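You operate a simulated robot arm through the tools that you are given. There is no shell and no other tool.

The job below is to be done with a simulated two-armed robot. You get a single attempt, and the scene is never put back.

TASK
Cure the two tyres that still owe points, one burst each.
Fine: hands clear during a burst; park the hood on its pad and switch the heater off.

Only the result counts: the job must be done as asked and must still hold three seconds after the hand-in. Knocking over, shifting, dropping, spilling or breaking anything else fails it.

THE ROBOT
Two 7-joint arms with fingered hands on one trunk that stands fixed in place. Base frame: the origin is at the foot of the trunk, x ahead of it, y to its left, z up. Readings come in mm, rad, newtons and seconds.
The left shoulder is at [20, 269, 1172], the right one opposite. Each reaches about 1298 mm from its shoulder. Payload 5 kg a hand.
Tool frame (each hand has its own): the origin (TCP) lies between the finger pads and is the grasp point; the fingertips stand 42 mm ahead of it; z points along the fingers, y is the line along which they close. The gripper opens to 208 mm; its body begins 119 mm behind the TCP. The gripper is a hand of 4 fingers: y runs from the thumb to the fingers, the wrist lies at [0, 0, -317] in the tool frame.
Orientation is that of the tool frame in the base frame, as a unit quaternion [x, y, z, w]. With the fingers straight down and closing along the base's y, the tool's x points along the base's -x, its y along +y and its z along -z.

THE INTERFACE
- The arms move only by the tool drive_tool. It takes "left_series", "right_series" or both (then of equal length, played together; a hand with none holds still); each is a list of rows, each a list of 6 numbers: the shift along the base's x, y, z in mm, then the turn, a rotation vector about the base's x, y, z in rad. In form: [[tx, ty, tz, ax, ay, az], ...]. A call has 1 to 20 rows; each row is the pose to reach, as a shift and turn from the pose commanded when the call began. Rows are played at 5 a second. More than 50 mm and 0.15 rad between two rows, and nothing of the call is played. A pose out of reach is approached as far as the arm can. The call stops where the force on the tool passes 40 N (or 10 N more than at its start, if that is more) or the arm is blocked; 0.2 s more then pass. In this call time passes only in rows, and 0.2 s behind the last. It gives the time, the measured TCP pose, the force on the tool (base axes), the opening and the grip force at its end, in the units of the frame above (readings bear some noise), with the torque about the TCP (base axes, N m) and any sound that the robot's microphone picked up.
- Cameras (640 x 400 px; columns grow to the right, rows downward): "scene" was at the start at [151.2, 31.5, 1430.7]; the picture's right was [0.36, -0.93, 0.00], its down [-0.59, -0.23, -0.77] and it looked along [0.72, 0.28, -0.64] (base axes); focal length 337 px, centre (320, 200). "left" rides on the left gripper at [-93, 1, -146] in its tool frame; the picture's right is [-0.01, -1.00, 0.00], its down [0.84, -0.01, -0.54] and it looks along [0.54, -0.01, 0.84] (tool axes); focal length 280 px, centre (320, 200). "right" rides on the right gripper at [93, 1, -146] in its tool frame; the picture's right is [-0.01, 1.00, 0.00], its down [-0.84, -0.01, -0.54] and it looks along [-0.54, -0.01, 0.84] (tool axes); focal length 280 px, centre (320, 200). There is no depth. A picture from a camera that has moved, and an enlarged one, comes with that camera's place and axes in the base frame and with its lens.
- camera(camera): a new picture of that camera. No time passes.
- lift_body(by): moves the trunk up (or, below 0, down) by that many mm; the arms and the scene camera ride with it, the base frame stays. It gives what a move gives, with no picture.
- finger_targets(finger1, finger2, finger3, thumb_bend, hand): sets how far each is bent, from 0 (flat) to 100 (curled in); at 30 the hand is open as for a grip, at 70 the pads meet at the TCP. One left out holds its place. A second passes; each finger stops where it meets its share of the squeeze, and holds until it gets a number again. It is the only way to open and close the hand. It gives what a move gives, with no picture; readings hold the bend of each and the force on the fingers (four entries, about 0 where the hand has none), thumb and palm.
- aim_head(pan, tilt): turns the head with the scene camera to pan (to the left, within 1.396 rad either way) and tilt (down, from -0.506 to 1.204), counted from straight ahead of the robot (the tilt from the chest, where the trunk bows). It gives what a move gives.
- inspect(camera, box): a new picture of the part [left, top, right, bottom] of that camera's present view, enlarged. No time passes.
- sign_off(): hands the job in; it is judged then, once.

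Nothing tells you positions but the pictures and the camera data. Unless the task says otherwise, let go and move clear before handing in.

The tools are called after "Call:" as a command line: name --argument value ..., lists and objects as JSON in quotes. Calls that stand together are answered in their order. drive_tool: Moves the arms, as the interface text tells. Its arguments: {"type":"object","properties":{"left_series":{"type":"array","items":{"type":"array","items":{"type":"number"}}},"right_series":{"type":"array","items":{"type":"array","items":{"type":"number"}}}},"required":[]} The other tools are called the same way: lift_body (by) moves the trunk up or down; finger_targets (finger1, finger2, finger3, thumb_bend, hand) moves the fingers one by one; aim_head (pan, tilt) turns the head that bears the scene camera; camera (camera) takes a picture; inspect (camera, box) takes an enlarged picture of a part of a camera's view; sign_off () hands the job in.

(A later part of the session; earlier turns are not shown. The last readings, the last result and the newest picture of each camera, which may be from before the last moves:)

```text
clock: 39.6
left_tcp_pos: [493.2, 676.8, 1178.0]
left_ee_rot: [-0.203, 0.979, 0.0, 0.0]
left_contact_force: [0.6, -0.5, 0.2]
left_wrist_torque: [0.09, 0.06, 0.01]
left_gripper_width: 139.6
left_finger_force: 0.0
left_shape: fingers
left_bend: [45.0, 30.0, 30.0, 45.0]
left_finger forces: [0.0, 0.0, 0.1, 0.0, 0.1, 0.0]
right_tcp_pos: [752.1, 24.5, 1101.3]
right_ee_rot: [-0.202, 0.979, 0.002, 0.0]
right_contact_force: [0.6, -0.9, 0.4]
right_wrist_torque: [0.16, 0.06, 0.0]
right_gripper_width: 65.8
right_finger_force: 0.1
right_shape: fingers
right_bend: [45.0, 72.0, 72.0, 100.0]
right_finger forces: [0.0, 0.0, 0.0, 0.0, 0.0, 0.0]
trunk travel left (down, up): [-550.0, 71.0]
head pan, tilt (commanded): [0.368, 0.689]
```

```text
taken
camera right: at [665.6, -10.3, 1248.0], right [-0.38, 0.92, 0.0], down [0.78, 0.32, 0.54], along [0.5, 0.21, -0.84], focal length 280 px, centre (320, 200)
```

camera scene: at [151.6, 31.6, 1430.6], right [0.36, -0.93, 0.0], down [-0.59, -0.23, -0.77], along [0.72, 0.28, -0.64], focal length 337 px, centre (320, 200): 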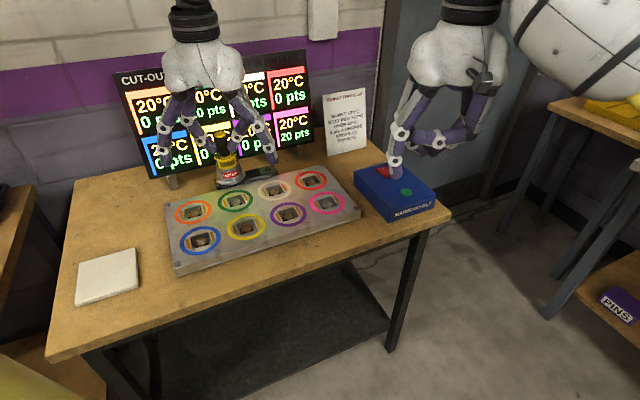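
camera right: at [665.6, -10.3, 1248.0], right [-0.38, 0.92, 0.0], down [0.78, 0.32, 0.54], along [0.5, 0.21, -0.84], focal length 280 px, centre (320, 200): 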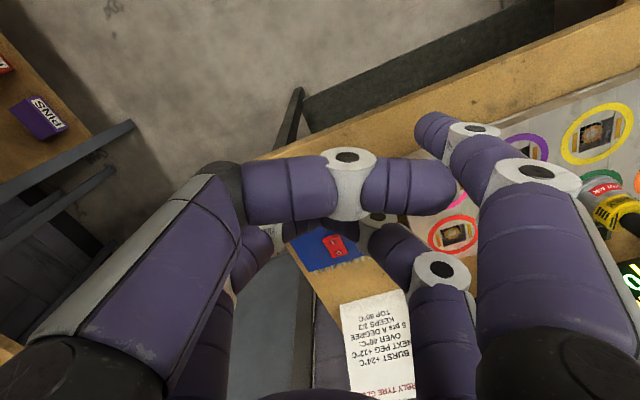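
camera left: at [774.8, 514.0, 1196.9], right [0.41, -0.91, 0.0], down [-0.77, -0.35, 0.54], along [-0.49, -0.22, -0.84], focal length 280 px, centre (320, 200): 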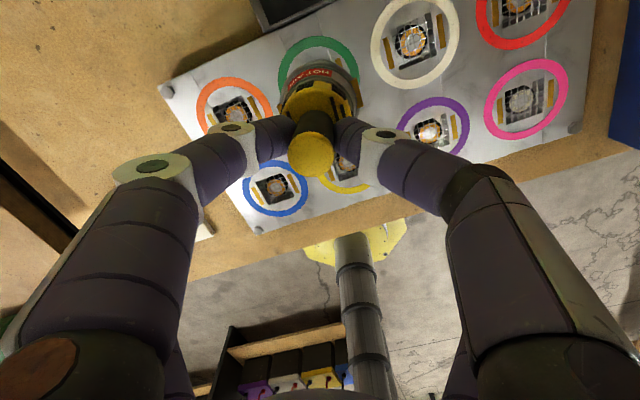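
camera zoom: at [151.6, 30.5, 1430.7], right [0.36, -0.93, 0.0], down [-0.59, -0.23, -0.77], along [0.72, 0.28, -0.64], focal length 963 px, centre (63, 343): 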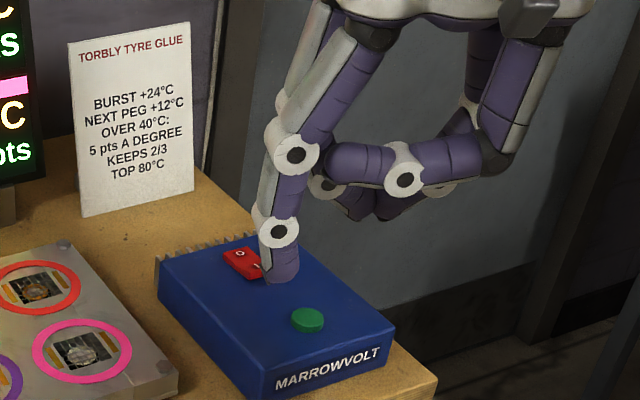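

The right fingertip sits at about tool (32, 76, 47). Reaching the rocker with the hand vertical would stretch the arm, so I'll tilt the right hand 0.5 rad forward and bring the fingertip to about 60 mm above the rocker's "I" end.

Call:
drive_tool --right_series '[[20, 3, 0, 0.05, -0.115, 0], [50, 8, 0, 0.1, -0.23, 0], [80, 13, 0, 0.15, -0.345, 0], [110, 17, 0, 0.1985, -0.459, 0], [140, 22, -10, 0.1985, -0.459, 0], [170, 27, -30, 0.1985, -0.459, 0], [200, 32, -60, 0.1985, -0.459, 0], [220, 35, -85, 0.1985, -0.459, 0], [233.7, 36.9, -100, 0.1985, -0.459, 0], [233.7, 36.9, -100, 0.1985, -0.459, 0]]'

Call:
camera --camera "right"

Call:
camera --camera "scene"

Call:
inspect --camera "scene" --box '[340, 110, 460, 230]'

```text
clock: 41.8
left_tcp_pos: [491.5, 678.3, 1178.4]
left_ee_rot: [-0.203, 0.979, 0.0, 0.0]
left_contact_force: [-0.5, -0.5, -0.6]
left_wrist_torque: [0.03, 0.0, -0.02]
left_gripper_width: 139.5
left_finger_force: 0.1
left_shape: fingers
left_bend: [45.0, 30.0, 30.0, 45.0]
left_finger forces: [0.1, 0.0, 0.1, 0.1, 0.0, 0.1]
right_tcp_pos: [988.2, 62.4, 1002.5]
right_ee_rot: [-0.197, 0.949, 0.05, 0.243]
right_contact_force: [0.0, 0.2, 0.4]
right_wrist_torque: [0.05, -0.01, 0.04]
right_gripper_width: 65.7
right_finger_force: 0.0
right_shape: fingers
right_bend: [45.0, 72.0, 72.0, 100.0]
right_finger forces: [0.0, 0.0, 0.1, 0.0, 0.0, 0.1]
trunk travel left (down, up): [-550.0, 71.0]
head pan, tilt (commanded): [0.368, 0.689]
```

```text
taken
camera right: at [847.2, 4.1, 1086.9], right [-0.39, 0.92, 0.01], down [0.45, 0.18, 0.88], along [0.81, 0.34, -0.48], focal length 280 px, centre (320, 200)
```

right: 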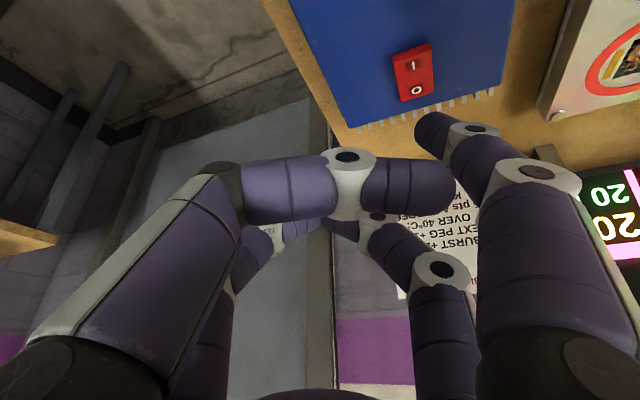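

```text
taken
camera scene: at [151.1, 31.2, 1430.8], right [0.36, -0.93, 0.0], down [-0.59, -0.23, -0.77], along [0.72, 0.28, -0.64], focal length 337 px, centre (320, 200)
```

scene: 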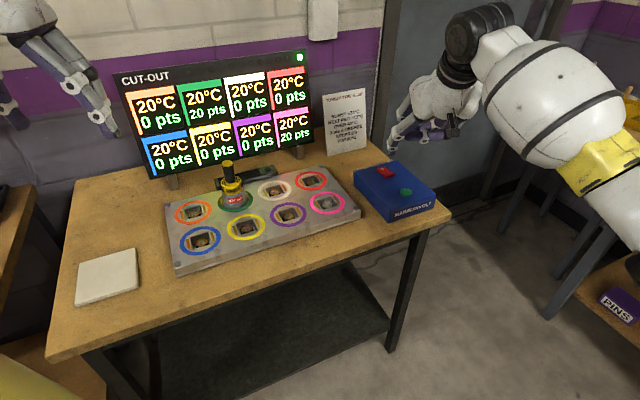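

```text
3.33 times, centred on (400, 170) of scene
camera zoom: at [151.1, 31.2, 1430.8], right [0.36, -0.93, 0.0], down [-0.59, -0.23, -0.77], along [0.72, 0.28, -0.64], focal length 1123 px, centre (53, 300)
```

zoom: 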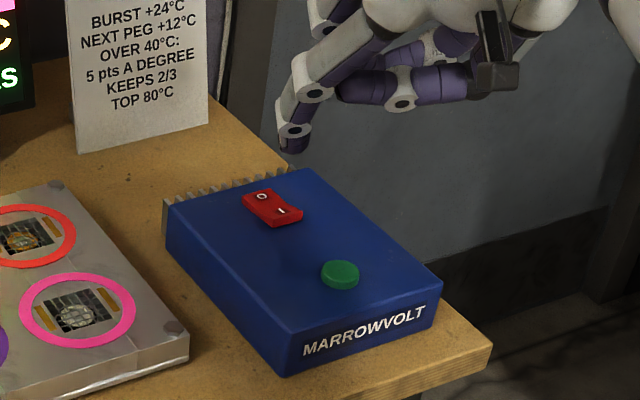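

A green lamp has come on at the display's top-right now that the hood sits on a peg. I'll zoom on the display lamps and on the fingertip versus the rocker.

Call:
inspect --camera "scene" --box '[110, 40, 320, 180]'

Call:
inspect --camera "right" --box '[370, 20, 500, 170]'

Call:
inspect --camera "scene" --box '[385, 120, 455, 200]'

```text
2.86 times, centred on (215, 110) of scene
camera zoom: at [151.1, 31.2, 1430.8], right [0.36, -0.93, 0.0], down [-0.59, -0.23, -0.77], along [0.72, 0.28, -0.64], focal length 963 px, centre (620, 457)
```

zoom: 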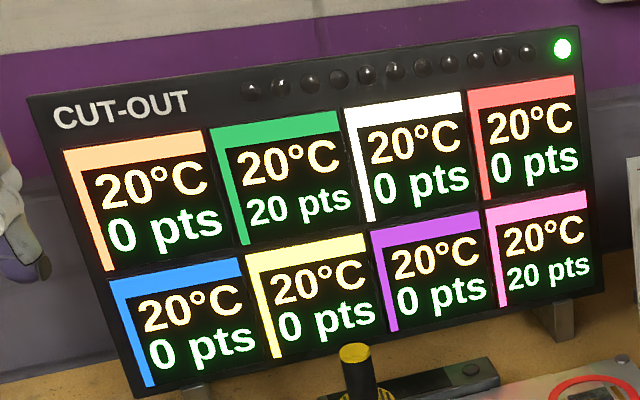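

```text
2.67 times, centred on (435, 95) of right
camera zoom: at [847.2, 4.1, 1086.9], right [-0.39, 0.92, 0.01], down [0.45, 0.18, 0.88], along [0.81, 0.34, -0.48], focal length 748 px, centre (13, 480)
```

zoom: 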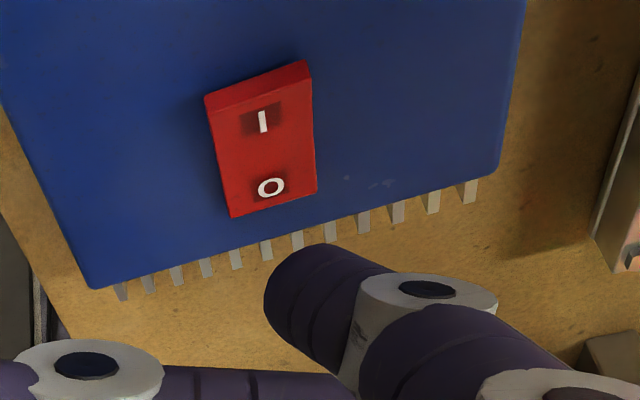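

```text
5.00 times, centred on (420, 160) of scene
camera zoom: at [151.1, 31.2, 1430.8], right [0.36, -0.93, 0.0], down [-0.59, -0.23, -0.77], along [0.72, 0.28, -0.64], focal length 1685 px, centre (-180, 400)
```

zoom: 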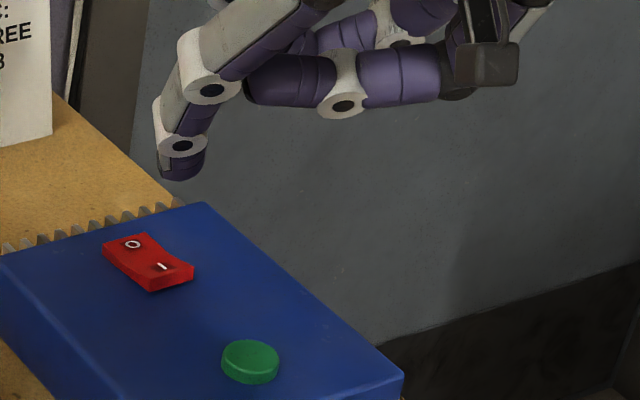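

The green lamp looks like a "hood seated" light. The fingertip is right above the "I" end (about 60 mm up), so I'll descend: fast for 48 mm, then slowly.

Call:
drive_tool --right_series '[[0, 0, -16, 0, 0, 0], [0, 0, -32, 0, 0, 0], [0, 0, -44, 0, 0, 0], [0, 0, -50, 0, 0, 0], [0, 0, -53, 0, 0, 0], [0, 0, -53, 0, 0, 0]]'

Call:
inspect --camera "right" --box '[370, 20, 500, 170]'

Call:
inspect --camera "scene" --box '[365, 140, 435, 220]'

```text
clock: 43.2
left_tcp_pos: [493.2, 679.5, 1177.1]
left_ee_rot: [-0.203, 0.979, -0.001, 0.0]
left_contact_force: [-1.0, -0.7, -0.2]
left_wrist_torque: [0.01, -0.03, 0.04]
left_gripper_width: 139.3
left_finger_force: 0.1
left_shape: fingers
left_bend: [45.0, 30.0, 30.0, 45.0]
left_finger forces: [0.1, 0.1, 0.1, 0.1, 0.0, 0.1]
right_tcp_pos: [985.4, 62.8, 949.8]
right_ee_rot: [-0.197, 0.949, 0.05, 0.242]
right_contact_force: [0.5, -0.6, 0.4]
right_wrist_torque: [0.02, 0.0, 0.0]
right_gripper_width: 65.9
right_finger_force: 0.0
right_shape: fingers
right_bend: [45.0, 72.0, 72.0, 100.0]
right_finger forces: [0.0, 0.0, 0.0, 0.0, 0.0, 0.0]
trunk travel left (down, up): [-550.0, 71.0]
head pan, tilt (commanded): [0.368, 0.689]
```

```text
2.67 times, centred on (435, 95) of right
camera zoom: at [845.5, 4.9, 1033.7], right [-0.39, 0.92, 0.01], down [0.45, 0.18, 0.88], along [0.81, 0.34, -0.48], focal length 748 px, centre (13, 480)
```

zoom: 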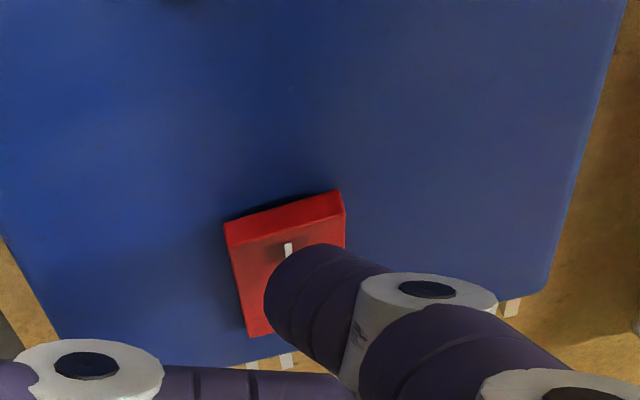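

```text
5.00 times, centred on (400, 180) of scene
camera zoom: at [151.2, 31.5, 1430.7], right [0.36, -0.93, 0.0], down [-0.59, -0.23, -0.77], along [0.72, 0.28, -0.64], focal length 1685 px, centre (-80, 300)
```

zoom: 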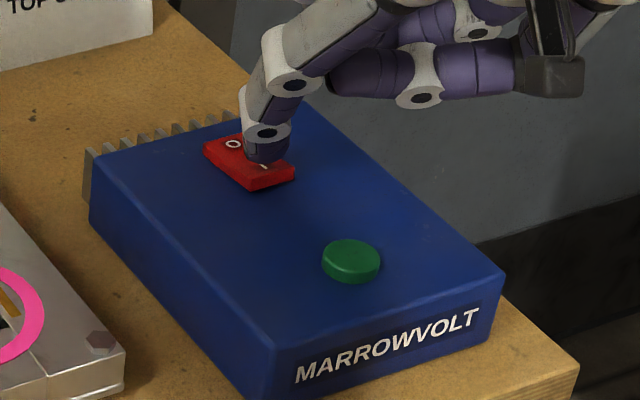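

The fingertip is a few millimetres above the "I" mark. I'll shift 4 mm toward the "I" end and press down slowly.

Call:
drive_tool --right_series '[[-3, -3, 0, 0, 0, 0], [-3, -3, -2, 0, 0, 0], [-3, -3, -4, 0, 0, 0], [-3, -3, -6, 0, 0, 0], [-3, -3, -8, 0, 0, 0]]'

Call:
inspect --camera "scene" --box '[365, 140, 435, 220]'

```text
clock: 44.4
left_tcp_pos: [492.0, 678.9, 1177.2]
left_ee_rot: [-0.202, 0.979, -0.001, 0.0]
left_contact_force: [-1.3, -0.4, -0.3]
left_wrist_torque: [0.06, 0.02, 0.01]
left_gripper_width: 139.2
left_finger_force: 0.1
left_shape: fingers
left_bend: [45.0, 30.0, 30.0, 45.0]
left_finger forces: [0.1, 0.1, 0.0, 0.0, 0.1, 0.0]
right_tcp_pos: [981.7, 61.9, 940.9]
right_ee_rot: [-0.197, 0.948, 0.051, 0.243]
right_contact_force: [0.4, -0.3, -1.2]
right_wrist_torque: [0.02, -0.05, 0.0]
right_gripper_width: 65.7
right_finger_force: 0.0
right_shape: fingers
right_bend: [45.0, 72.0, 72.0, 100.0]
right_finger forces: [0.1, 0.0, 0.1, 0.0, 0.0, 0.0]
trunk travel left (down, up): [-550.0, 71.0]
head pan, tilt (commanded): [0.368, 0.689]
```

```text
5.00 times, centred on (400, 180) of scene
camera zoom: at [151.2, 31.5, 1430.7], right [0.36, -0.93, 0.0], down [-0.59, -0.23, -0.77], along [0.72, 0.28, -0.64], focal length 1685 px, centre (-80, 300)
```

zoom: 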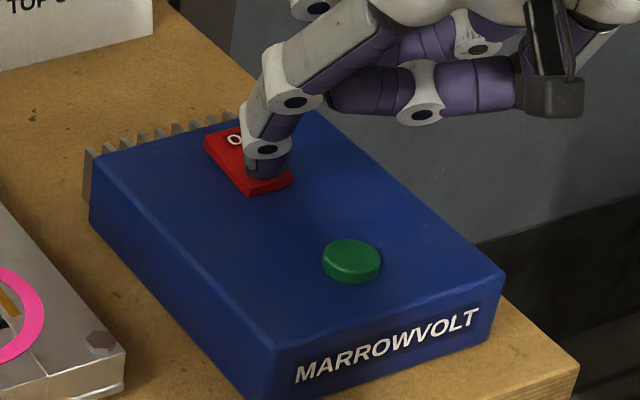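

It seems to be just touching and the rocker may be starting to tip. A few more millimetres.

Call:
drive_tool --right_series '[[0, 0, -2, 0, 0, 0], [0, 0, -4, 0, 0, 0], [0, 0, -6, 0, 0, 0]]'

Call:
inspect --camera "scene" --box '[365, 140, 435, 220]'

```text
clock: 45.2
left_tcp_pos: [492.0, 678.0, 1179.1]
left_ee_rot: [-0.203, 0.979, 0.0, 0.001]
left_contact_force: [-0.3, 0.2, 0.0]
left_wrist_torque: [0.0, -0.01, 0.0]
left_gripper_width: 139.5
left_finger_force: 0.0
left_shape: fingers
left_bend: [45.0, 30.0, 30.0, 45.0]
left_finger forces: [0.1, 0.0, 0.0, 0.0, 0.0, 0.0]
right_tcp_pos: [982.7, 61.5, 940.7]
right_ee_rot: [-0.197, 0.948, 0.052, 0.245]
right_contact_force: [0.4, -2.3, 23.5]
right_wrist_torque: [1.61, 0.95, 0.04]
right_gripper_width: 65.7
right_finger_force: 12.4
right_shape: fingers
right_bend: [44.0, 72.0, 72.0, 100.0]
right_finger forces: [24.3, 0.1, 0.1, 0.0, 0.0, 0.0]
trunk travel left (down, up): [-550.0, 71.0]
head pan, tilt (commanded): [0.368, 0.689]
```

```text
5.00 times, centred on (400, 180) of scene
camera zoom: at [149.7, 31.1, 1431.1], right [0.36, -0.93, 0.0], down [-0.59, -0.23, -0.77], along [0.72, 0.28, -0.64], focal length 1685 px, centre (-80, 300)
```

zoom: 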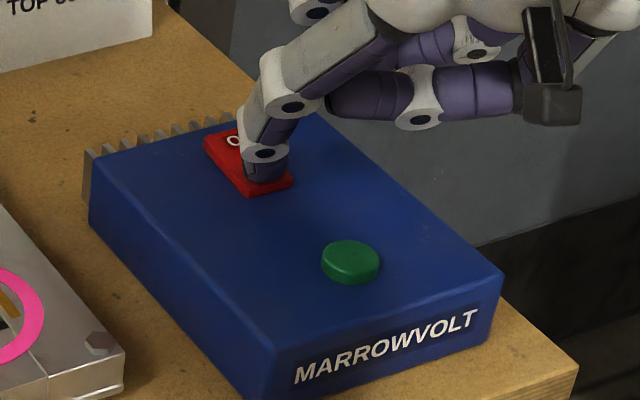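

Now 23 N of push. I'll lift off and look at the rocker's position.

Call:
drive_tool --right_series '[[0, 0, 6, 0, 0, 0], [0, 0, 20, 0, 0, 0], [0, 0, 40, 0, 0, 0], [0, 0, 60, 0, 0, 0]]'

Call:
inspect --camera "scene" --box '[365, 140, 435, 220]'

Call:
inspect --camera "right" --box '[370, 20, 500, 170]'

Call:
inspect --camera "scene" --box '[110, 40, 320, 180]'

```text
clock: 46.2
left_tcp_pos: [492.0, 678.7, 1178.0]
left_ee_rot: [-0.202, 0.979, 0.0, 0.0]
left_contact_force: [-0.8, 0.2, 0.5]
left_wrist_torque: [0.02, -0.09, 0.01]
left_gripper_width: 139.3
left_finger_force: 0.0
left_shape: fingers
left_bend: [45.0, 30.0, 30.0, 45.0]
left_finger forces: [0.0, 0.1, 0.0, 0.0, 0.0, 0.1]
right_tcp_pos: [980.2, 58.5, 994.9]
right_ee_rot: [-0.197, 0.949, 0.05, 0.242]
right_contact_force: [-1.4, -1.0, -0.1]
right_wrist_torque: [0.02, -0.05, -0.03]
right_gripper_width: 66.1
right_finger_force: 0.1
right_shape: fingers
right_bend: [45.0, 72.0, 72.0, 100.0]
right_finger forces: [0.0, 0.1, 0.1, 0.0, 0.1, 0.1]
trunk travel left (down, up): [-550.0, 71.0]
head pan, tilt (commanded): [0.368, 0.689]
```

```text
5.00 times, centred on (400, 180) of scene
camera zoom: at [150.7, 31.4, 1430.8], right [0.36, -0.93, 0.0], down [-0.59, -0.23, -0.77], along [0.72, 0.28, -0.64], focal length 1685 px, centre (-80, 300)
```

zoom: 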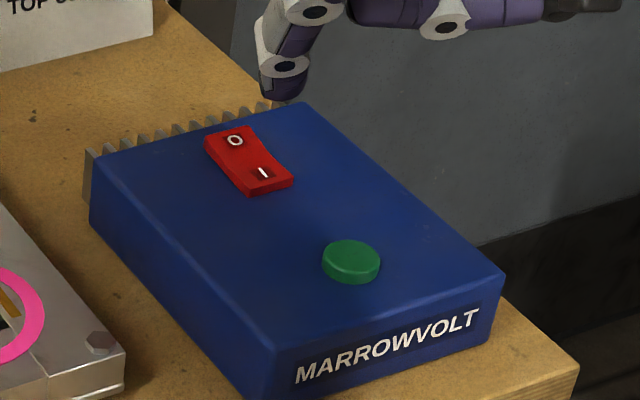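

```text
2.67 times, centred on (435, 95) of right
camera zoom: at [840.7, 0.5, 1079.3], right [-0.39, 0.92, 0.01], down [0.45, 0.18, 0.88], along [0.81, 0.34, -0.48], focal length 748 px, centre (13, 480)
```

zoom: 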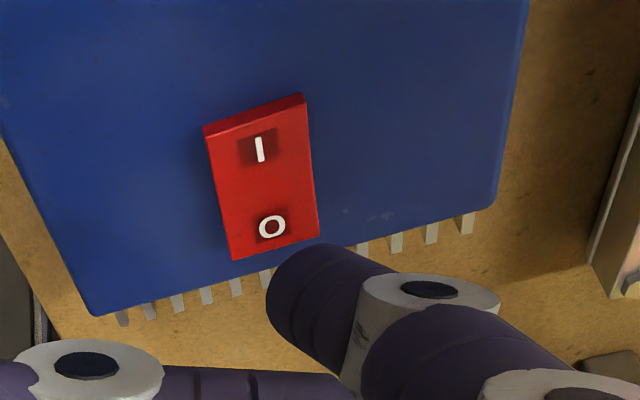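

```text
2.86 times, centred on (215, 110) of scene
camera zoom: at [150.7, 31.4, 1430.8], right [0.36, -0.93, 0.0], down [-0.59, -0.23, -0.77], along [0.72, 0.28, -0.64], focal length 963 px, centre (620, 457)
```

zoom: 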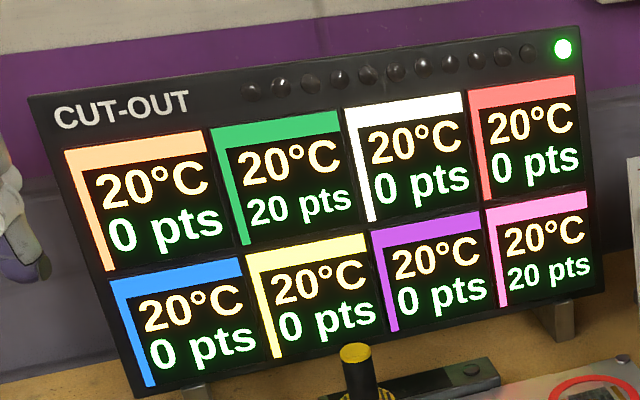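

The rocker has flipped: the "I" end is down, so the heater is on. The left hand is well clear; now I'll bring the fingertip over the green button.

Call:
drive_tool --right_series '[[-15, -15, 0, 0, 0, 0], [-35, -36, 0, 0, 0, 0], [-54.9, -57.1, 0, 0, 0, 0], [-54.9, -57.1, -20, 0, 0, 0], [-54.9, -57.1, -36, 0, 0, 0], [-54.9, -57.1, -36, 0, 0, 0]]'

Call:
inspect --camera "scene" --box '[365, 140, 435, 220]'

Call:
inspect --camera "right" --box '[370, 20, 500, 170]'

```text
clock: 47.6
left_tcp_pos: [492.7, 680.0, 1178.1]
left_ee_rot: [-0.203, 0.979, -0.001, 0.0]
left_contact_force: [-0.8, 0.5, -0.1]
left_wrist_torque: [-0.02, -0.03, -0.02]
left_gripper_width: 139.5
left_finger_force: 0.1
left_shape: fingers
left_bend: [45.0, 30.0, 30.0, 45.0]
left_finger forces: [0.0, 0.0, 0.1, 0.0, 0.0, 0.0]
right_tcp_pos: [928.1, 5.1, 959.1]
right_ee_rot: [-0.197, 0.949, 0.051, 0.242]
right_contact_force: [0.6, 0.3, -0.1]
right_wrist_torque: [0.0, -0.02, -0.03]
right_gripper_width: 65.9
right_finger_force: 0.0
right_shape: fingers
right_bend: [45.0, 72.0, 72.0, 100.0]
right_finger forces: [0.0, 0.0, 0.0, 0.0, 0.1, 0.0]
trunk travel left (down, up): [-550.0, 71.0]
head pan, tilt (commanded): [0.368, 0.689]
```

```text
5.00 times, centred on (400, 180) of scene
camera zoom: at [151.1, 31.7, 1430.7], right [0.36, -0.93, 0.0], down [-0.59, -0.23, -0.77], along [0.72, 0.28, -0.64], focal length 1685 px, centre (-80, 300)
```

zoom: 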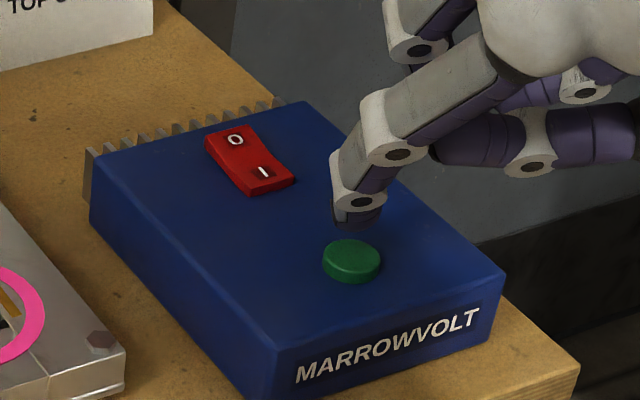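

```text
2.67 times, centred on (435, 95) of right
camera zoom: at [787.3, -53.6, 1043.1], right [-0.39, 0.92, 0.01], down [0.45, 0.18, 0.88], along [0.81, 0.34, -0.48], focal length 748 px, centre (13, 480)
```

zoom: 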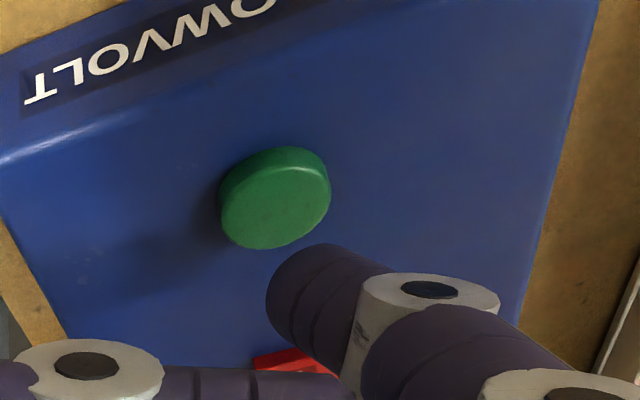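

The fingertip is centred over the green button (~25 mm above). Lowering to nearly touching.

Call:
drive_tool --right_series '[[0, 0, -10, 0, 0, 0], [0, 0, -17, 0, 0, 0], [0, 0, -20, 0, 0, 0], [0, 0, -20, 0, 0, 0]]'

Call:
inspect --camera "scene" --box '[365, 140, 435, 220]'

Call:
inspect --camera "scene" --box '[110, 40, 320, 180]'

```text
clock: 48.6
left_tcp_pos: [492.2, 679.0, 1177.8]
left_ee_rot: [-0.203, 0.979, 0.0, 0.0]
left_contact_force: [0.7, -0.3, 0.8]
left_wrist_torque: [-0.01, 0.01, -0.01]
left_gripper_width: 139.3
left_finger_force: 0.0
left_shape: fingers
left_bend: [45.0, 30.0, 30.0, 45.0]
left_finger forces: [0.1, 0.1, 0.0, 0.1, 0.0, 0.1]
right_tcp_pos: [928.1, 4.9, 938.5]
right_ee_rot: [-0.197, 0.949, 0.051, 0.243]
right_contact_force: [0.2, 0.6, 0.9]
right_wrist_torque: [0.1, 0.12, -0.03]
right_gripper_width: 65.9
right_finger_force: 0.8
right_shape: fingers
right_bend: [45.0, 72.0, 72.0, 100.0]
right_finger forces: [1.4, 0.0, 0.1, 0.1, 0.0, 0.1]
trunk travel left (down, up): [-550.0, 71.0]
head pan, tilt (commanded): [0.368, 0.689]
heard: click
```

```text
5.00 times, centred on (400, 180) of scene
camera zoom: at [151.2, 31.5, 1430.7], right [0.36, -0.93, 0.0], down [-0.59, -0.23, -0.77], along [0.72, 0.28, -0.64], focal length 1685 px, centre (-80, 300)
```

zoom: 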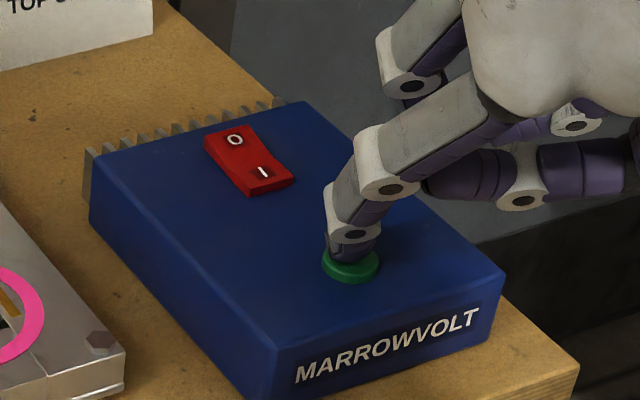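

```text
2.86 times, centred on (215, 110) of scene
camera zoom: at [151.2, 31.5, 1430.7], right [0.36, -0.93, 0.0], down [-0.59, -0.23, -0.77], along [0.72, 0.28, -0.64], focal length 963 px, centre (620, 457)
```

zoom: 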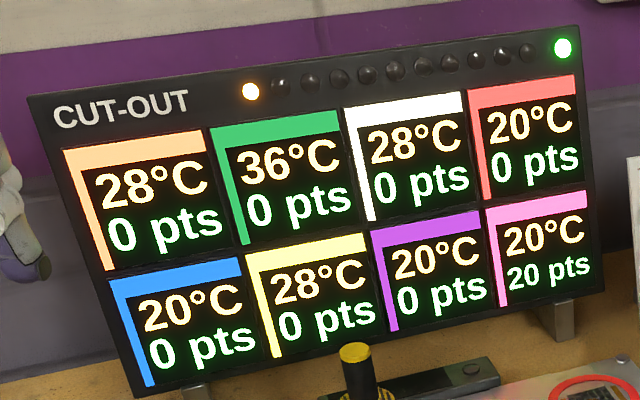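

A click: the burst fired. The display shows green at 36 °C with 0 pts left, one counter lamp lit, pink still 20 pts. I'll lift off straight up and retreat the right hand so the left can fetch the hood.

Call:
drive_tool --right_series '[[0, 0, 20, 0, 0, 0], [0, 0, 50, 0, 0, 0], [0, 0, 80, 0, 0, 0], [-10, -40, 90, 0, 0, 0], [-20, -80, 100, 0, 0, 0], [-30, -120, 100, 0, 0, 0], [-40, -160, 100, 0, 0, 0], [-40, -160, 100, 0, 0, 0]]'

Call:
camera --camera "scene"

Call:
inspect --camera "scene" --box '[110, 40, 320, 180]'

```text
clock: 50.4
left_tcp_pos: [492.5, 679.9, 1177.0]
left_ee_rot: [-0.202, 0.979, 0.0, -0.001]
left_contact_force: [0.1, 0.7, -0.8]
left_wrist_torque: [-0.1, -0.03, 0.0]
left_gripper_width: 139.6
left_finger_force: 0.0
left_shape: fingers
left_bend: [45.0, 30.0, 30.0, 45.0]
left_finger forces: [0.0, 0.0, 0.0, 0.0, 0.0, 0.1]
right_tcp_pos: [886.8, -154.1, 1042.5]
right_ee_rot: [-0.196, 0.949, 0.05, 0.243]
right_contact_force: [0.0, 0.3, 0.1]
right_wrist_torque: [-0.04, 0.01, 0.0]
right_gripper_width: 65.9
right_finger_force: 0.1
right_shape: fingers
right_bend: [45.0, 72.0, 72.0, 100.0]
right_finger forces: [0.0, 0.0, 0.0, 0.1, 0.1, 0.0]
trunk travel left (down, up): [-550.0, 71.0]
head pan, tilt (commanded): [0.368, 0.689]
```

```text
taken
camera scene: at [151.3, 32.0, 1430.6], right [0.36, -0.93, 0.0], down [-0.59, -0.23, -0.77], along [0.72, 0.28, -0.64], focal length 337 px, centre (320, 200)
```

scene: 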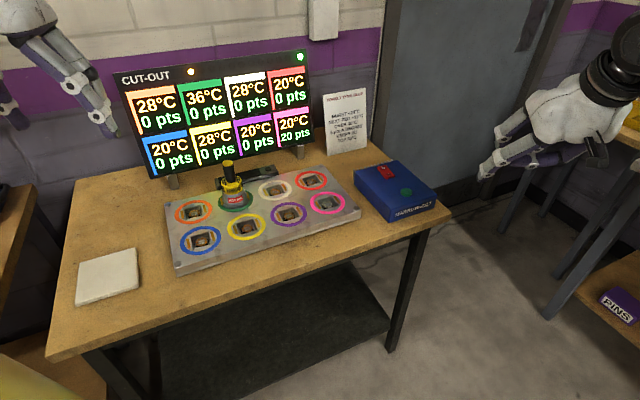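

```text
2.86 times, centred on (215, 110) of scene
camera zoom: at [151.3, 32.0, 1430.6], right [0.36, -0.93, 0.0], down [-0.59, -0.23, -0.77], along [0.72, 0.28, -0.64], focal length 963 px, centre (620, 457)
```

zoom: 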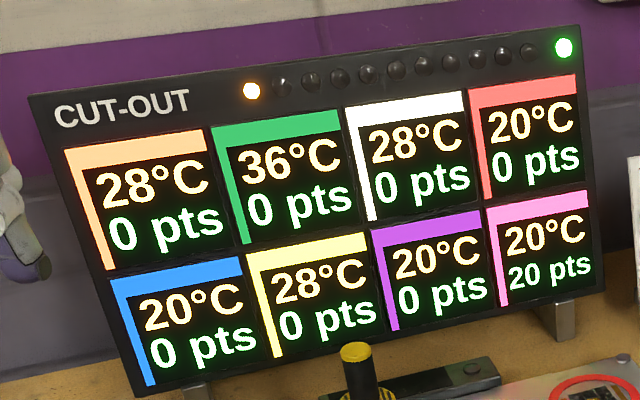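

Pink still owes 20 pts and nothing else has changed. I'll bring the left hand back over the hood and check before grasping.

Call:
drive_tool --left_series '[[30, -30, 0, 0, 0, 0], [60, -60, 0, 0, 0, 0], [90, -90, 0, 0, 0, 0], [120, -120, 0, 0, 0, 0], [150, -150, 0, 0, 0, 0], [180, -180, 0, 0, 0, 0], [199, -198, 0, 0, 0, 0], [199, -198, -40, 0, 0, 0], [199, -198, -80, 0, 0, 0], [199, -198, -100, 0, 0, 0], [199, -198, -100, 0, 0, 0]]'

Call:
inspect --camera "left" --box '[220, 0, 420, 160]'

Call:
camera --camera "scene"

```text
clock: 52.8
left_tcp_pos: [690.4, 480.1, 1081.8]
left_ee_rot: [-0.202, 0.979, 0.0, 0.0]
left_contact_force: [0.0, 0.2, -0.4]
left_wrist_torque: [0.05, -0.03, -0.02]
left_gripper_width: 139.4
left_finger_force: 0.1
left_shape: fingers
left_bend: [45.0, 30.0, 30.0, 45.0]
left_finger forces: [0.0, 0.1, 0.0, 0.0, 0.0, 0.1]
right_tcp_pos: [887.5, -156.3, 1041.0]
right_ee_rot: [-0.196, 0.949, 0.05, 0.242]
right_contact_force: [0.3, -0.1, -0.7]
right_wrist_torque: [0.0, -0.03, 0.02]
right_gripper_width: 66.2
right_finger_force: 0.1
right_shape: fingers
right_bend: [45.0, 72.0, 72.0, 100.0]
right_finger forces: [0.0, 0.1, 0.0, 0.0, 0.1, 0.0]
trunk travel left (down, up): [-550.0, 71.0]
head pan, tilt (commanded): [0.368, 0.689]
```

```text
2.50 times, centred on (320, 80) of left
camera zoom: at [775.5, 516.0, 1227.1], right [0.41, -0.91, 0.0], down [-0.77, -0.35, 0.54], along [-0.49, -0.22, -0.84], focal length 701 px, centre (320, 500)
```

zoom: 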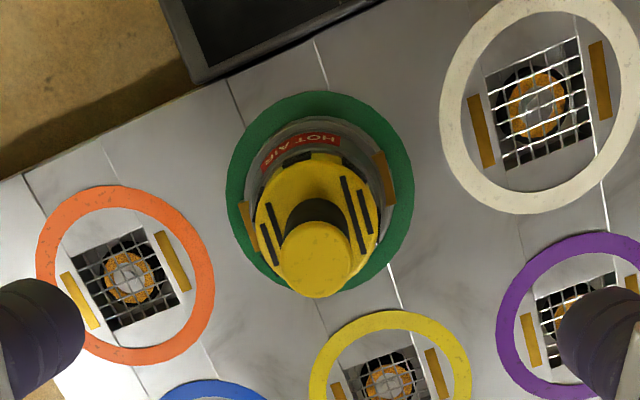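

```text
taken
camera scene: at [151.1, 31.3, 1430.8], right [0.36, -0.93, 0.0], down [-0.59, -0.23, -0.77], along [0.72, 0.28, -0.64], focal length 337 px, centre (320, 200)
```

scene: 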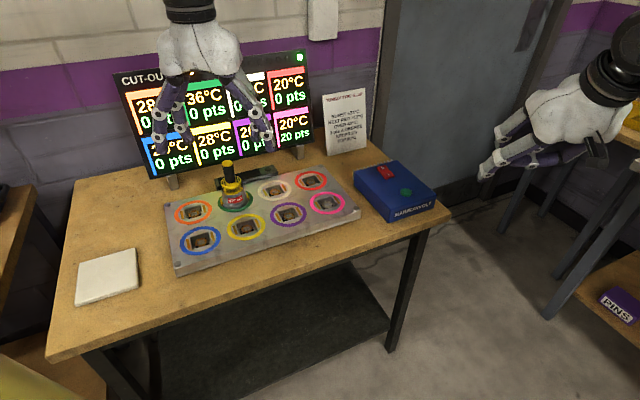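

The handle is centred between the two digits (tool y ≈ 0). Descending to the same grasp height as before.

Call:
drive_tool --left_series '[[0, 0, -25, 0, 0, 0], [0, 0, -50, 0, 0, 0], [0, 0, -75, 0, 0, 0], [0, 0, -95, 0, 0, 0], [0, 0, -105, 0, 0, 0], [0, 0, -110, 0, 0, 0], [0, 0, -110, 0, 0, 0]]'

Call:
finger_targets --hand "left" --finger1 62 --thumb_bend 62

Call:
inspect --camera "left" --box '[220, 20, 420, 180]'

```text
clock: 54.4
left_tcp_pos: [690.4, 482.1, 972.8]
left_ee_rot: [-0.203, 0.979, 0.0, -0.001]
left_contact_force: [0.5, 0.2, 0.6]
left_wrist_torque: [-0.01, -0.02, -0.01]
left_gripper_width: 139.2
left_finger_force: 0.1
left_shape: fingers
left_bend: [45.0, 30.0, 30.0, 45.0]
left_finger forces: [0.0, 0.0, 0.1, 0.0, 0.0, 0.0]
right_tcp_pos: [888.0, -156.2, 1042.2]
right_ee_rot: [-0.197, 0.949, 0.051, 0.242]
right_contact_force: [-0.2, 0.4, 0.3]
right_wrist_torque: [-0.05, -0.03, 0.01]
right_gripper_width: 66.0
right_finger_force: 0.0
right_shape: fingers
right_bend: [45.0, 72.0, 72.0, 100.0]
right_finger forces: [0.1, 0.0, 0.0, 0.1, 0.0, 0.1]
trunk travel left (down, up): [-550.0, 71.0]
head pan, tilt (commanded): [0.368, 0.689]
```

```text
clock: 55.4
left_tcp_pos: [690.0, 483.0, 972.3]
left_ee_rot: [-0.203, 0.979, 0.0, 0.0]
left_contact_force: [0.1, -0.4, 1.2]
left_wrist_torque: [0.01, 0.01, -0.03]
left_gripper_width: 50.5
left_finger_force: 0.1
left_shape: fingers
left_bend: [62.0, 30.0, 30.0, 62.0]
left_finger forces: [0.0, 0.1, 0.0, 0.0, 0.1, 0.0]
right_tcp_pos: [887.2, -155.9, 1042.1]
right_ee_rot: [-0.197, 0.949, 0.05, 0.242]
right_contact_force: [-0.7, 0.7, -0.7]
right_wrist_torque: [-0.02, 0.01, -0.03]
right_gripper_width: 66.1
right_finger_force: 0.0
right_shape: fingers
right_bend: [45.0, 72.0, 72.0, 100.0]
right_finger forces: [0.1, 0.0, 0.1, 0.0, 0.0, 0.0]
trunk travel left (down, up): [-550.0, 71.0]
head pan, tilt (commanded): [0.368, 0.689]
```

```text
2.50 times, centred on (320, 100) of left
camera zoom: at [775.6, 517.7, 1117.6], right [0.41, -0.91, 0.0], down [-0.77, -0.35, 0.54], along [-0.49, -0.22, -0.84], focal length 701 px, centre (320, 450)
```

zoom: 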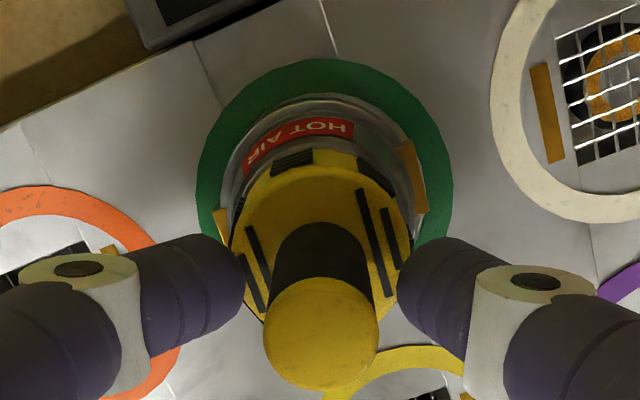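

Nicely centred. Closing onto the handle in two gentle stages.

Call:
finger_targets --hand "left" --finger1 70 --thumb_bend 68

Call:
finger_targets --hand "left" --finger1 76 --thumb_bend 72

Call:
inspect --camera "left" --box '[220, 20, 420, 180]'

```text
clock: 56.4
left_tcp_pos: [689.7, 481.2, 972.7]
left_ee_rot: [-0.203, 0.979, 0.0, 0.001]
left_contact_force: [-0.5, 0.9, -0.7]
left_wrist_torque: [0.01, 0.03, 0.03]
left_gripper_width: 30.9
left_finger_force: 4.9
left_shape: fingers
left_bend: [66.0, 30.0, 30.0, 67.0]
left_finger forces: [5.8, 0.0, 0.0, 0.1, 5.0, 0.0]
right_tcp_pos: [888.6, -156.9, 1042.1]
right_ee_rot: [-0.197, 0.949, 0.05, 0.242]
right_contact_force: [0.7, -0.6, -0.2]
right_wrist_torque: [0.0, -0.01, 0.0]
right_gripper_width: 66.4
right_finger_force: 0.0
right_shape: fingers
right_bend: [45.0, 72.0, 72.0, 100.0]
right_finger forces: [0.0, 0.0, 0.0, 0.0, 0.0, 0.0]
trunk travel left (down, up): [-550.0, 71.0]
head pan, tilt (commanded): [0.368, 0.689]
```

```text
clock: 57.4
left_tcp_pos: [689.4, 482.4, 970.6]
left_ee_rot: [-0.203, 0.979, 0.0, 0.001]
left_contact_force: [0.0, -0.9, 0.3]
left_wrist_torque: [-0.03, 0.01, -0.03]
left_gripper_width: 29.9
left_finger_force: 10.6
left_shape: fingers
left_bend: [66.0, 30.0, 30.0, 68.0]
left_finger forces: [10.4, 0.0, 0.1, 0.0, 11.5, 0.0]
right_tcp_pos: [888.1, -155.7, 1041.4]
right_ee_rot: [-0.196, 0.949, 0.051, 0.242]
right_contact_force: [-0.5, -0.5, -0.3]
right_wrist_torque: [0.0, -0.02, 0.04]
right_gripper_width: 65.9
right_finger_force: 0.1
right_shape: fingers
right_bend: [45.0, 72.0, 72.0, 100.0]
right_finger forces: [0.0, 0.0, 0.1, 0.0, 0.0, 0.0]
trunk travel left (down, up): [-550.0, 71.0]
head pan, tilt (commanded): [0.368, 0.689]
```

```text
2.50 times, centred on (320, 100) of left
camera zoom: at [775.7, 517.7, 1117.6], right [0.41, -0.91, 0.0], down [-0.77, -0.35, 0.54], along [-0.49, -0.22, -0.84], focal length 701 px, centre (320, 450)
```

zoom: 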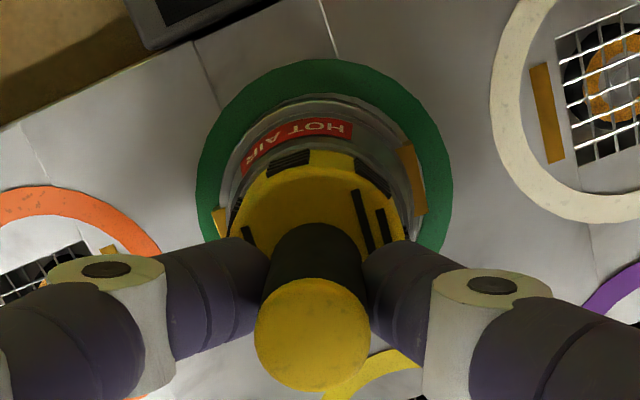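

Grip is even at ~11 N. Lifting 60 mm and carrying the hood by (+79.7, −231.1) mm to above the pink ring.

Call:
drive_tool --left_series '[[0, 0, 6, 0, 0, 0], [0, 0, 20, 0, 0, 0], [0, 0, 40, 0, 0, 0], [0, 0, 60, 0, 0, 0], [6, -17, 60, 0, 0, 0], [14, -40, 60, 0, 0, 0], [22, -64, 60, 0, 0, 0], [30, -88, 60, 0, 0, 0], [38, -112, 60, 0, 0, 0], [47, -136, 60, 0, 0, 0], [55, -160, 60, 0, 0, 0], [63, -184, 60, 0, 0, 0], [71, -206, 60, 0, 0, 0], [77, -224, 60, 0, 0, 0], [79.7, -231.1, 60, 0, 0, 0], [79.7, -231.1, 60, 0, 0, 0], [79.7, -231.1, 45, 0, 0, 0], [79.7, -231.1, 30, 0, 0, 0], [79.7, -231.1, 20, 0, 0, 0], [79.7, -231.1, 20, 0, 0, 0]]'

Call:
inspect --camera "left" --box '[220, 20, 420, 180]'

Call:
inspect --camera "scene" --box '[250, 120, 390, 240]'

```text
clock: 61.6
left_tcp_pos: [758.5, 263.3, 991.0]
left_ee_rot: [-0.203, 0.979, -0.002, 0.002]
left_contact_force: [-0.3, -0.5, -4.6]
left_wrist_torque: [0.0, 0.11, -0.01]
left_gripper_width: 29.6
left_finger_force: 10.2
left_shape: fingers
left_bend: [65.0, 30.0, 30.0, 69.0]
left_finger forces: [10.3, 0.0, 0.0, 0.1, 10.0, 0.0]
left hand out of reach, approached as far as the arm can: row 14, 15, 16, 17, 18, 19, 20
right_tcp_pos: [887.6, -155.0, 1041.4]
right_ee_rot: [-0.196, 0.949, 0.05, 0.243]
right_contact_force: [-0.6, 0.2, 0.3]
right_wrist_torque: [0.0, 0.0, -0.02]
right_gripper_width: 66.0
right_finger_force: 0.1
right_shape: fingers
right_bend: [45.0, 72.0, 72.0, 100.0]
right_finger forces: [0.0, 0.0, 0.0, 0.1, 0.0, 0.0]
trunk travel left (down, up): [-550.0, 71.0]
head pan, tilt (commanded): [0.368, 0.689]
```

```text
2.50 times, centred on (320, 100) of left
camera zoom: at [843.6, 299.7, 1136.5], right [0.41, -0.91, 0.01], down [-0.77, -0.34, 0.54], along [-0.49, -0.22, -0.84], focal length 701 px, centre (320, 450)
```

zoom: 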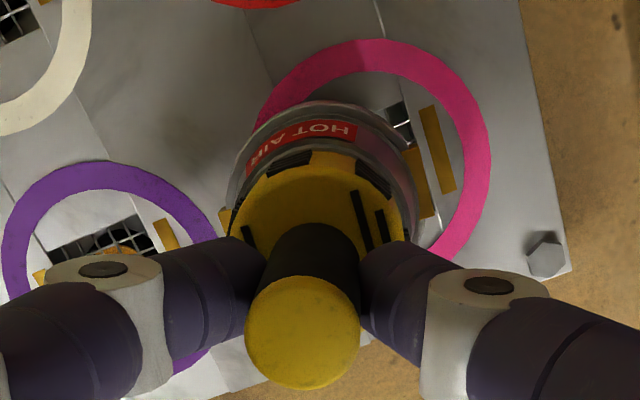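

```text
3.33 times, centred on (320, 180) of scene
camera zoom: at [151.4, 31.5, 1430.7], right [0.36, -0.93, 0.0], down [-0.59, -0.23, -0.77], along [0.72, 0.28, -0.64], focal length 1123 px, centre (320, 267)
```

zoom: 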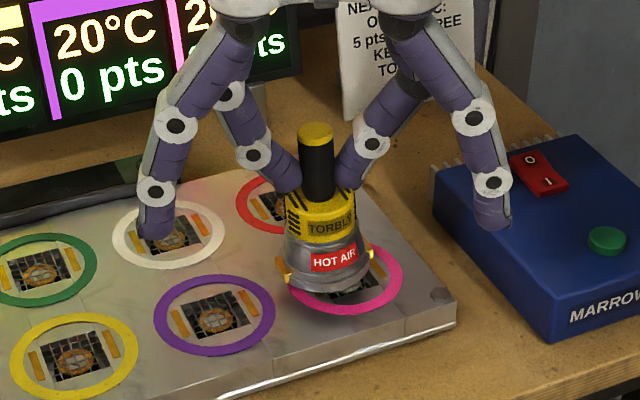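

The left arm ran out of reach ~17 mm short of pink at this hand yaw. Reaching inward should be easier with the hand turned clockwise, so I'll turn it −0.15 rad about the handle while aiming at the same spot; the seated lamp will tell me whether the orientation is acceptable.

Call:
drive_tool --left_series '[[-0.3, 1.1, 0, 0, 0, -0.0375], [-0.6, 2.2, 0, 0, 0, -0.075], [-1, 3.4, 0, 0, 0, -0.1125], [-1.3, 4.5, 0, 0, 0, -0.15], [-1.3, 4.5, 0, 0, 0, -0.15], [-1.3, 4.5, 0, 0, 0, -0.15]]'

Call:
inspect --camera "left" --box '[220, 20, 420, 180]'

Call:
inspect --camera "scene" --box '[250, 120, 390, 240]'

```text
clock: 63.0
left_tcp_pos: [756.5, 268.7, 989.8]
left_ee_rot: [-0.128, 0.992, 0.0, 0.0]
left_contact_force: [0.7, -0.5, -4.7]
left_wrist_torque: [-0.05, 0.14, -0.02]
left_gripper_width: 29.8
left_finger_force: 10.2
left_shape: fingers
left_bend: [65.0, 30.0, 30.0, 69.0]
left_finger forces: [10.3, 0.0, 0.0, 0.0, 10.1, 0.0]
right_tcp_pos: [888.4, -155.6, 1042.3]
right_ee_rot: [-0.197, 0.949, 0.05, 0.242]
right_contact_force: [-0.7, 0.1, 0.3]
right_wrist_torque: [0.01, -0.02, 0.0]
right_gripper_width: 65.8
right_finger_force: 0.0
right_shape: fingers
right_bend: [45.0, 72.0, 72.0, 100.0]
right_finger forces: [0.0, 0.0, 0.0, 0.0, 0.0, 0.0]
trunk travel left (down, up): [-550.0, 71.0]
head pan, tilt (commanded): [0.368, 0.689]
```

```text
2.50 times, centred on (320, 100) of left
camera zoom: at [846.8, 290.9, 1136.2], right [0.27, -0.96, 0.0], down [-0.81, -0.23, 0.54], along [-0.52, -0.15, -0.84], focal length 701 px, centre (320, 450)
```

zoom: 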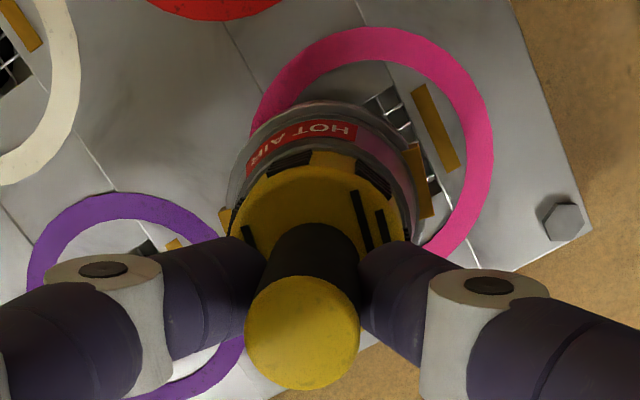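

```text
3.33 times, centred on (320, 180) of scene
camera zoom: at [151.5, 31.6, 1430.7], right [0.36, -0.93, 0.0], down [-0.59, -0.23, -0.77], along [0.72, 0.28, -0.64], focal length 1123 px, centre (320, 267)
```

zoom: 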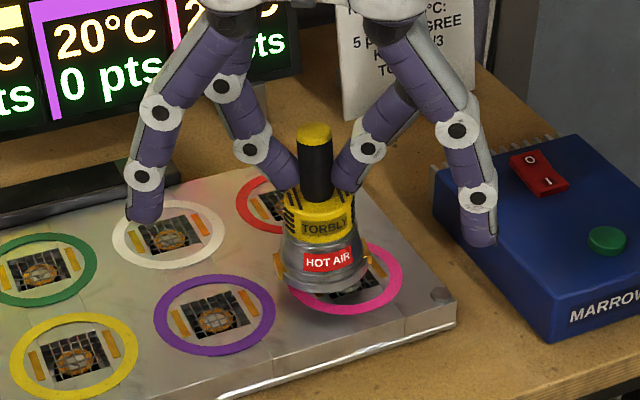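

No reach complaint now. The commanded base was the clipped pose, so I'll now shift (+11.5, −14.4) mm to the pink centre.

Call:
drive_tool --left_series '[[4, -5, 0, 0, 0, 0], [8, -10, 0, 0, 0, 0], [11.5, -14.4, 0, 0, 0, 0], [11.5, -14.4, 0, 0, 0, 0]]'

Call:
inspect --camera "left" --box '[220, 20, 420, 180]'

Call:
inspect --camera "scene" --box '[250, 120, 390, 240]'

```text
clock: 64.0
left_tcp_pos: [758.1, 264.1, 991.4]
left_ee_rot: [-0.129, 0.992, -0.002, 0.002]
left_contact_force: [0.3, -0.2, -5.3]
left_wrist_torque: [-0.05, 0.18, 0.01]
left_gripper_width: 29.9
left_finger_force: 10.3
left_shape: fingers
left_bend: [65.0, 30.0, 30.0, 69.0]
left_finger forces: [10.4, 0.0, 0.1, 0.0, 10.1, 0.1]
left hand out of reach, approached as far as the arm can: row 2, 3, 4
right_tcp_pos: [887.9, -155.2, 1041.4]
right_ee_rot: [-0.197, 0.949, 0.05, 0.242]
right_contact_force: [1.0, 0.1, -0.5]
right_wrist_torque: [-0.04, -0.02, 0.01]
right_gripper_width: 66.2
right_finger_force: 0.0
right_shape: fingers
right_bend: [45.0, 72.0, 72.0, 100.0]
right_finger forces: [0.0, 0.0, 0.0, 0.0, 0.0, 0.0]
trunk travel left (down, up): [-550.0, 71.0]
head pan, tilt (commanded): [0.368, 0.689]
```

```text
2.50 times, centred on (320, 100) of left
camera zoom: at [848.7, 287.1, 1137.2], right [0.27, -0.96, 0.0], down [-0.81, -0.23, 0.54], along [-0.52, -0.15, -0.84], focal length 701 px, centre (320, 450)
```

zoom: 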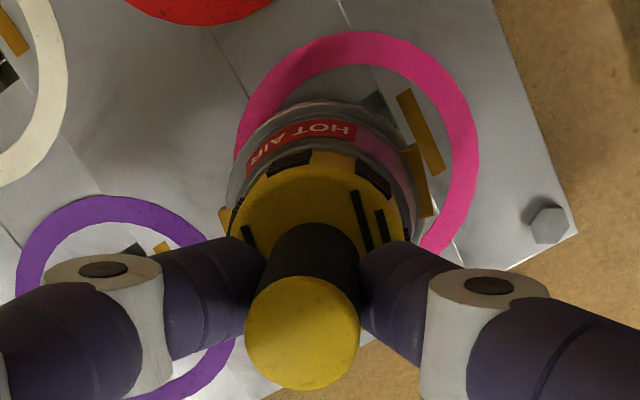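

```text
3.33 times, centred on (320, 180) of scene
camera zoom: at [151.5, 31.6, 1430.7], right [0.36, -0.93, 0.0], down [-0.59, -0.23, -0.77], along [0.72, 0.28, -0.64], focal length 1123 px, centre (320, 267)
```

zoom: 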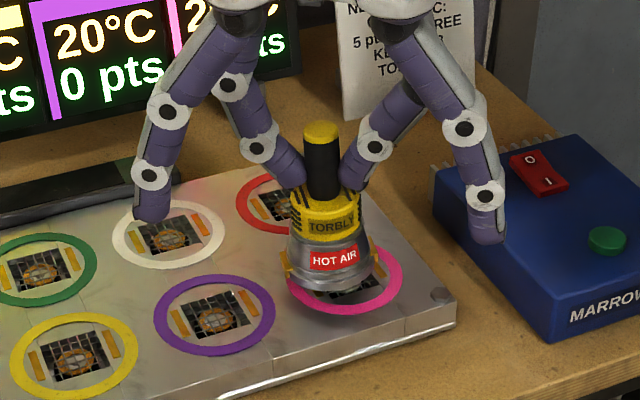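

The limit sits at the same place regardless of yaw, so height relative to the shoulder may matter. I'll test reach at the same spot 90 mm higher before deciding whether to move the trunk.

Call:
drive_tool --left_series '[[0, 0, 30, 0, 0, 0], [0, 0, 60, 0, 0, 0], [0, 0, 90, 0, 0, 0], [4, -4, 90, 0, 0, 0], [7, -7, 90, 0, 0, 0], [10, -10, 90, 0, 0, 0], [10, -10, 90, 0, 0, 0]]'

```text
clock: 65.6
left_tcp_pos: [758.5, 267.5, 1080.3]
left_ee_rot: [-0.129, 0.992, 0.0, 0.001]
left_contact_force: [0.9, 0.6, -4.6]
left_wrist_torque: [-0.04, 0.09, 0.02]
left_gripper_width: 29.9
left_finger_force: 9.9
left_shape: fingers
left_bend: [65.0, 30.0, 30.0, 69.0]
left_finger forces: [10.5, 0.0, 0.0, 0.0, 10.1, 0.1]
left hand out of reach, approached as far as the arm can: row 4, 5, 6, 7
right_tcp_pos: [887.3, -156.2, 1041.4]
right_ee_rot: [-0.196, 0.949, 0.05, 0.242]
right_contact_force: [-0.4, -1.1, 0.2]
right_wrist_torque: [-0.02, 0.01, -0.01]
right_gripper_width: 66.0
right_finger_force: 0.2
right_shape: fingers
right_bend: [45.0, 72.0, 72.0, 100.0]
right_finger forces: [0.1, 0.0, 0.0, 0.0, 0.0, 0.1]
trunk travel left (down, up): [-550.0, 71.0]
head pan, tilt (commanded): [0.368, 0.689]
```

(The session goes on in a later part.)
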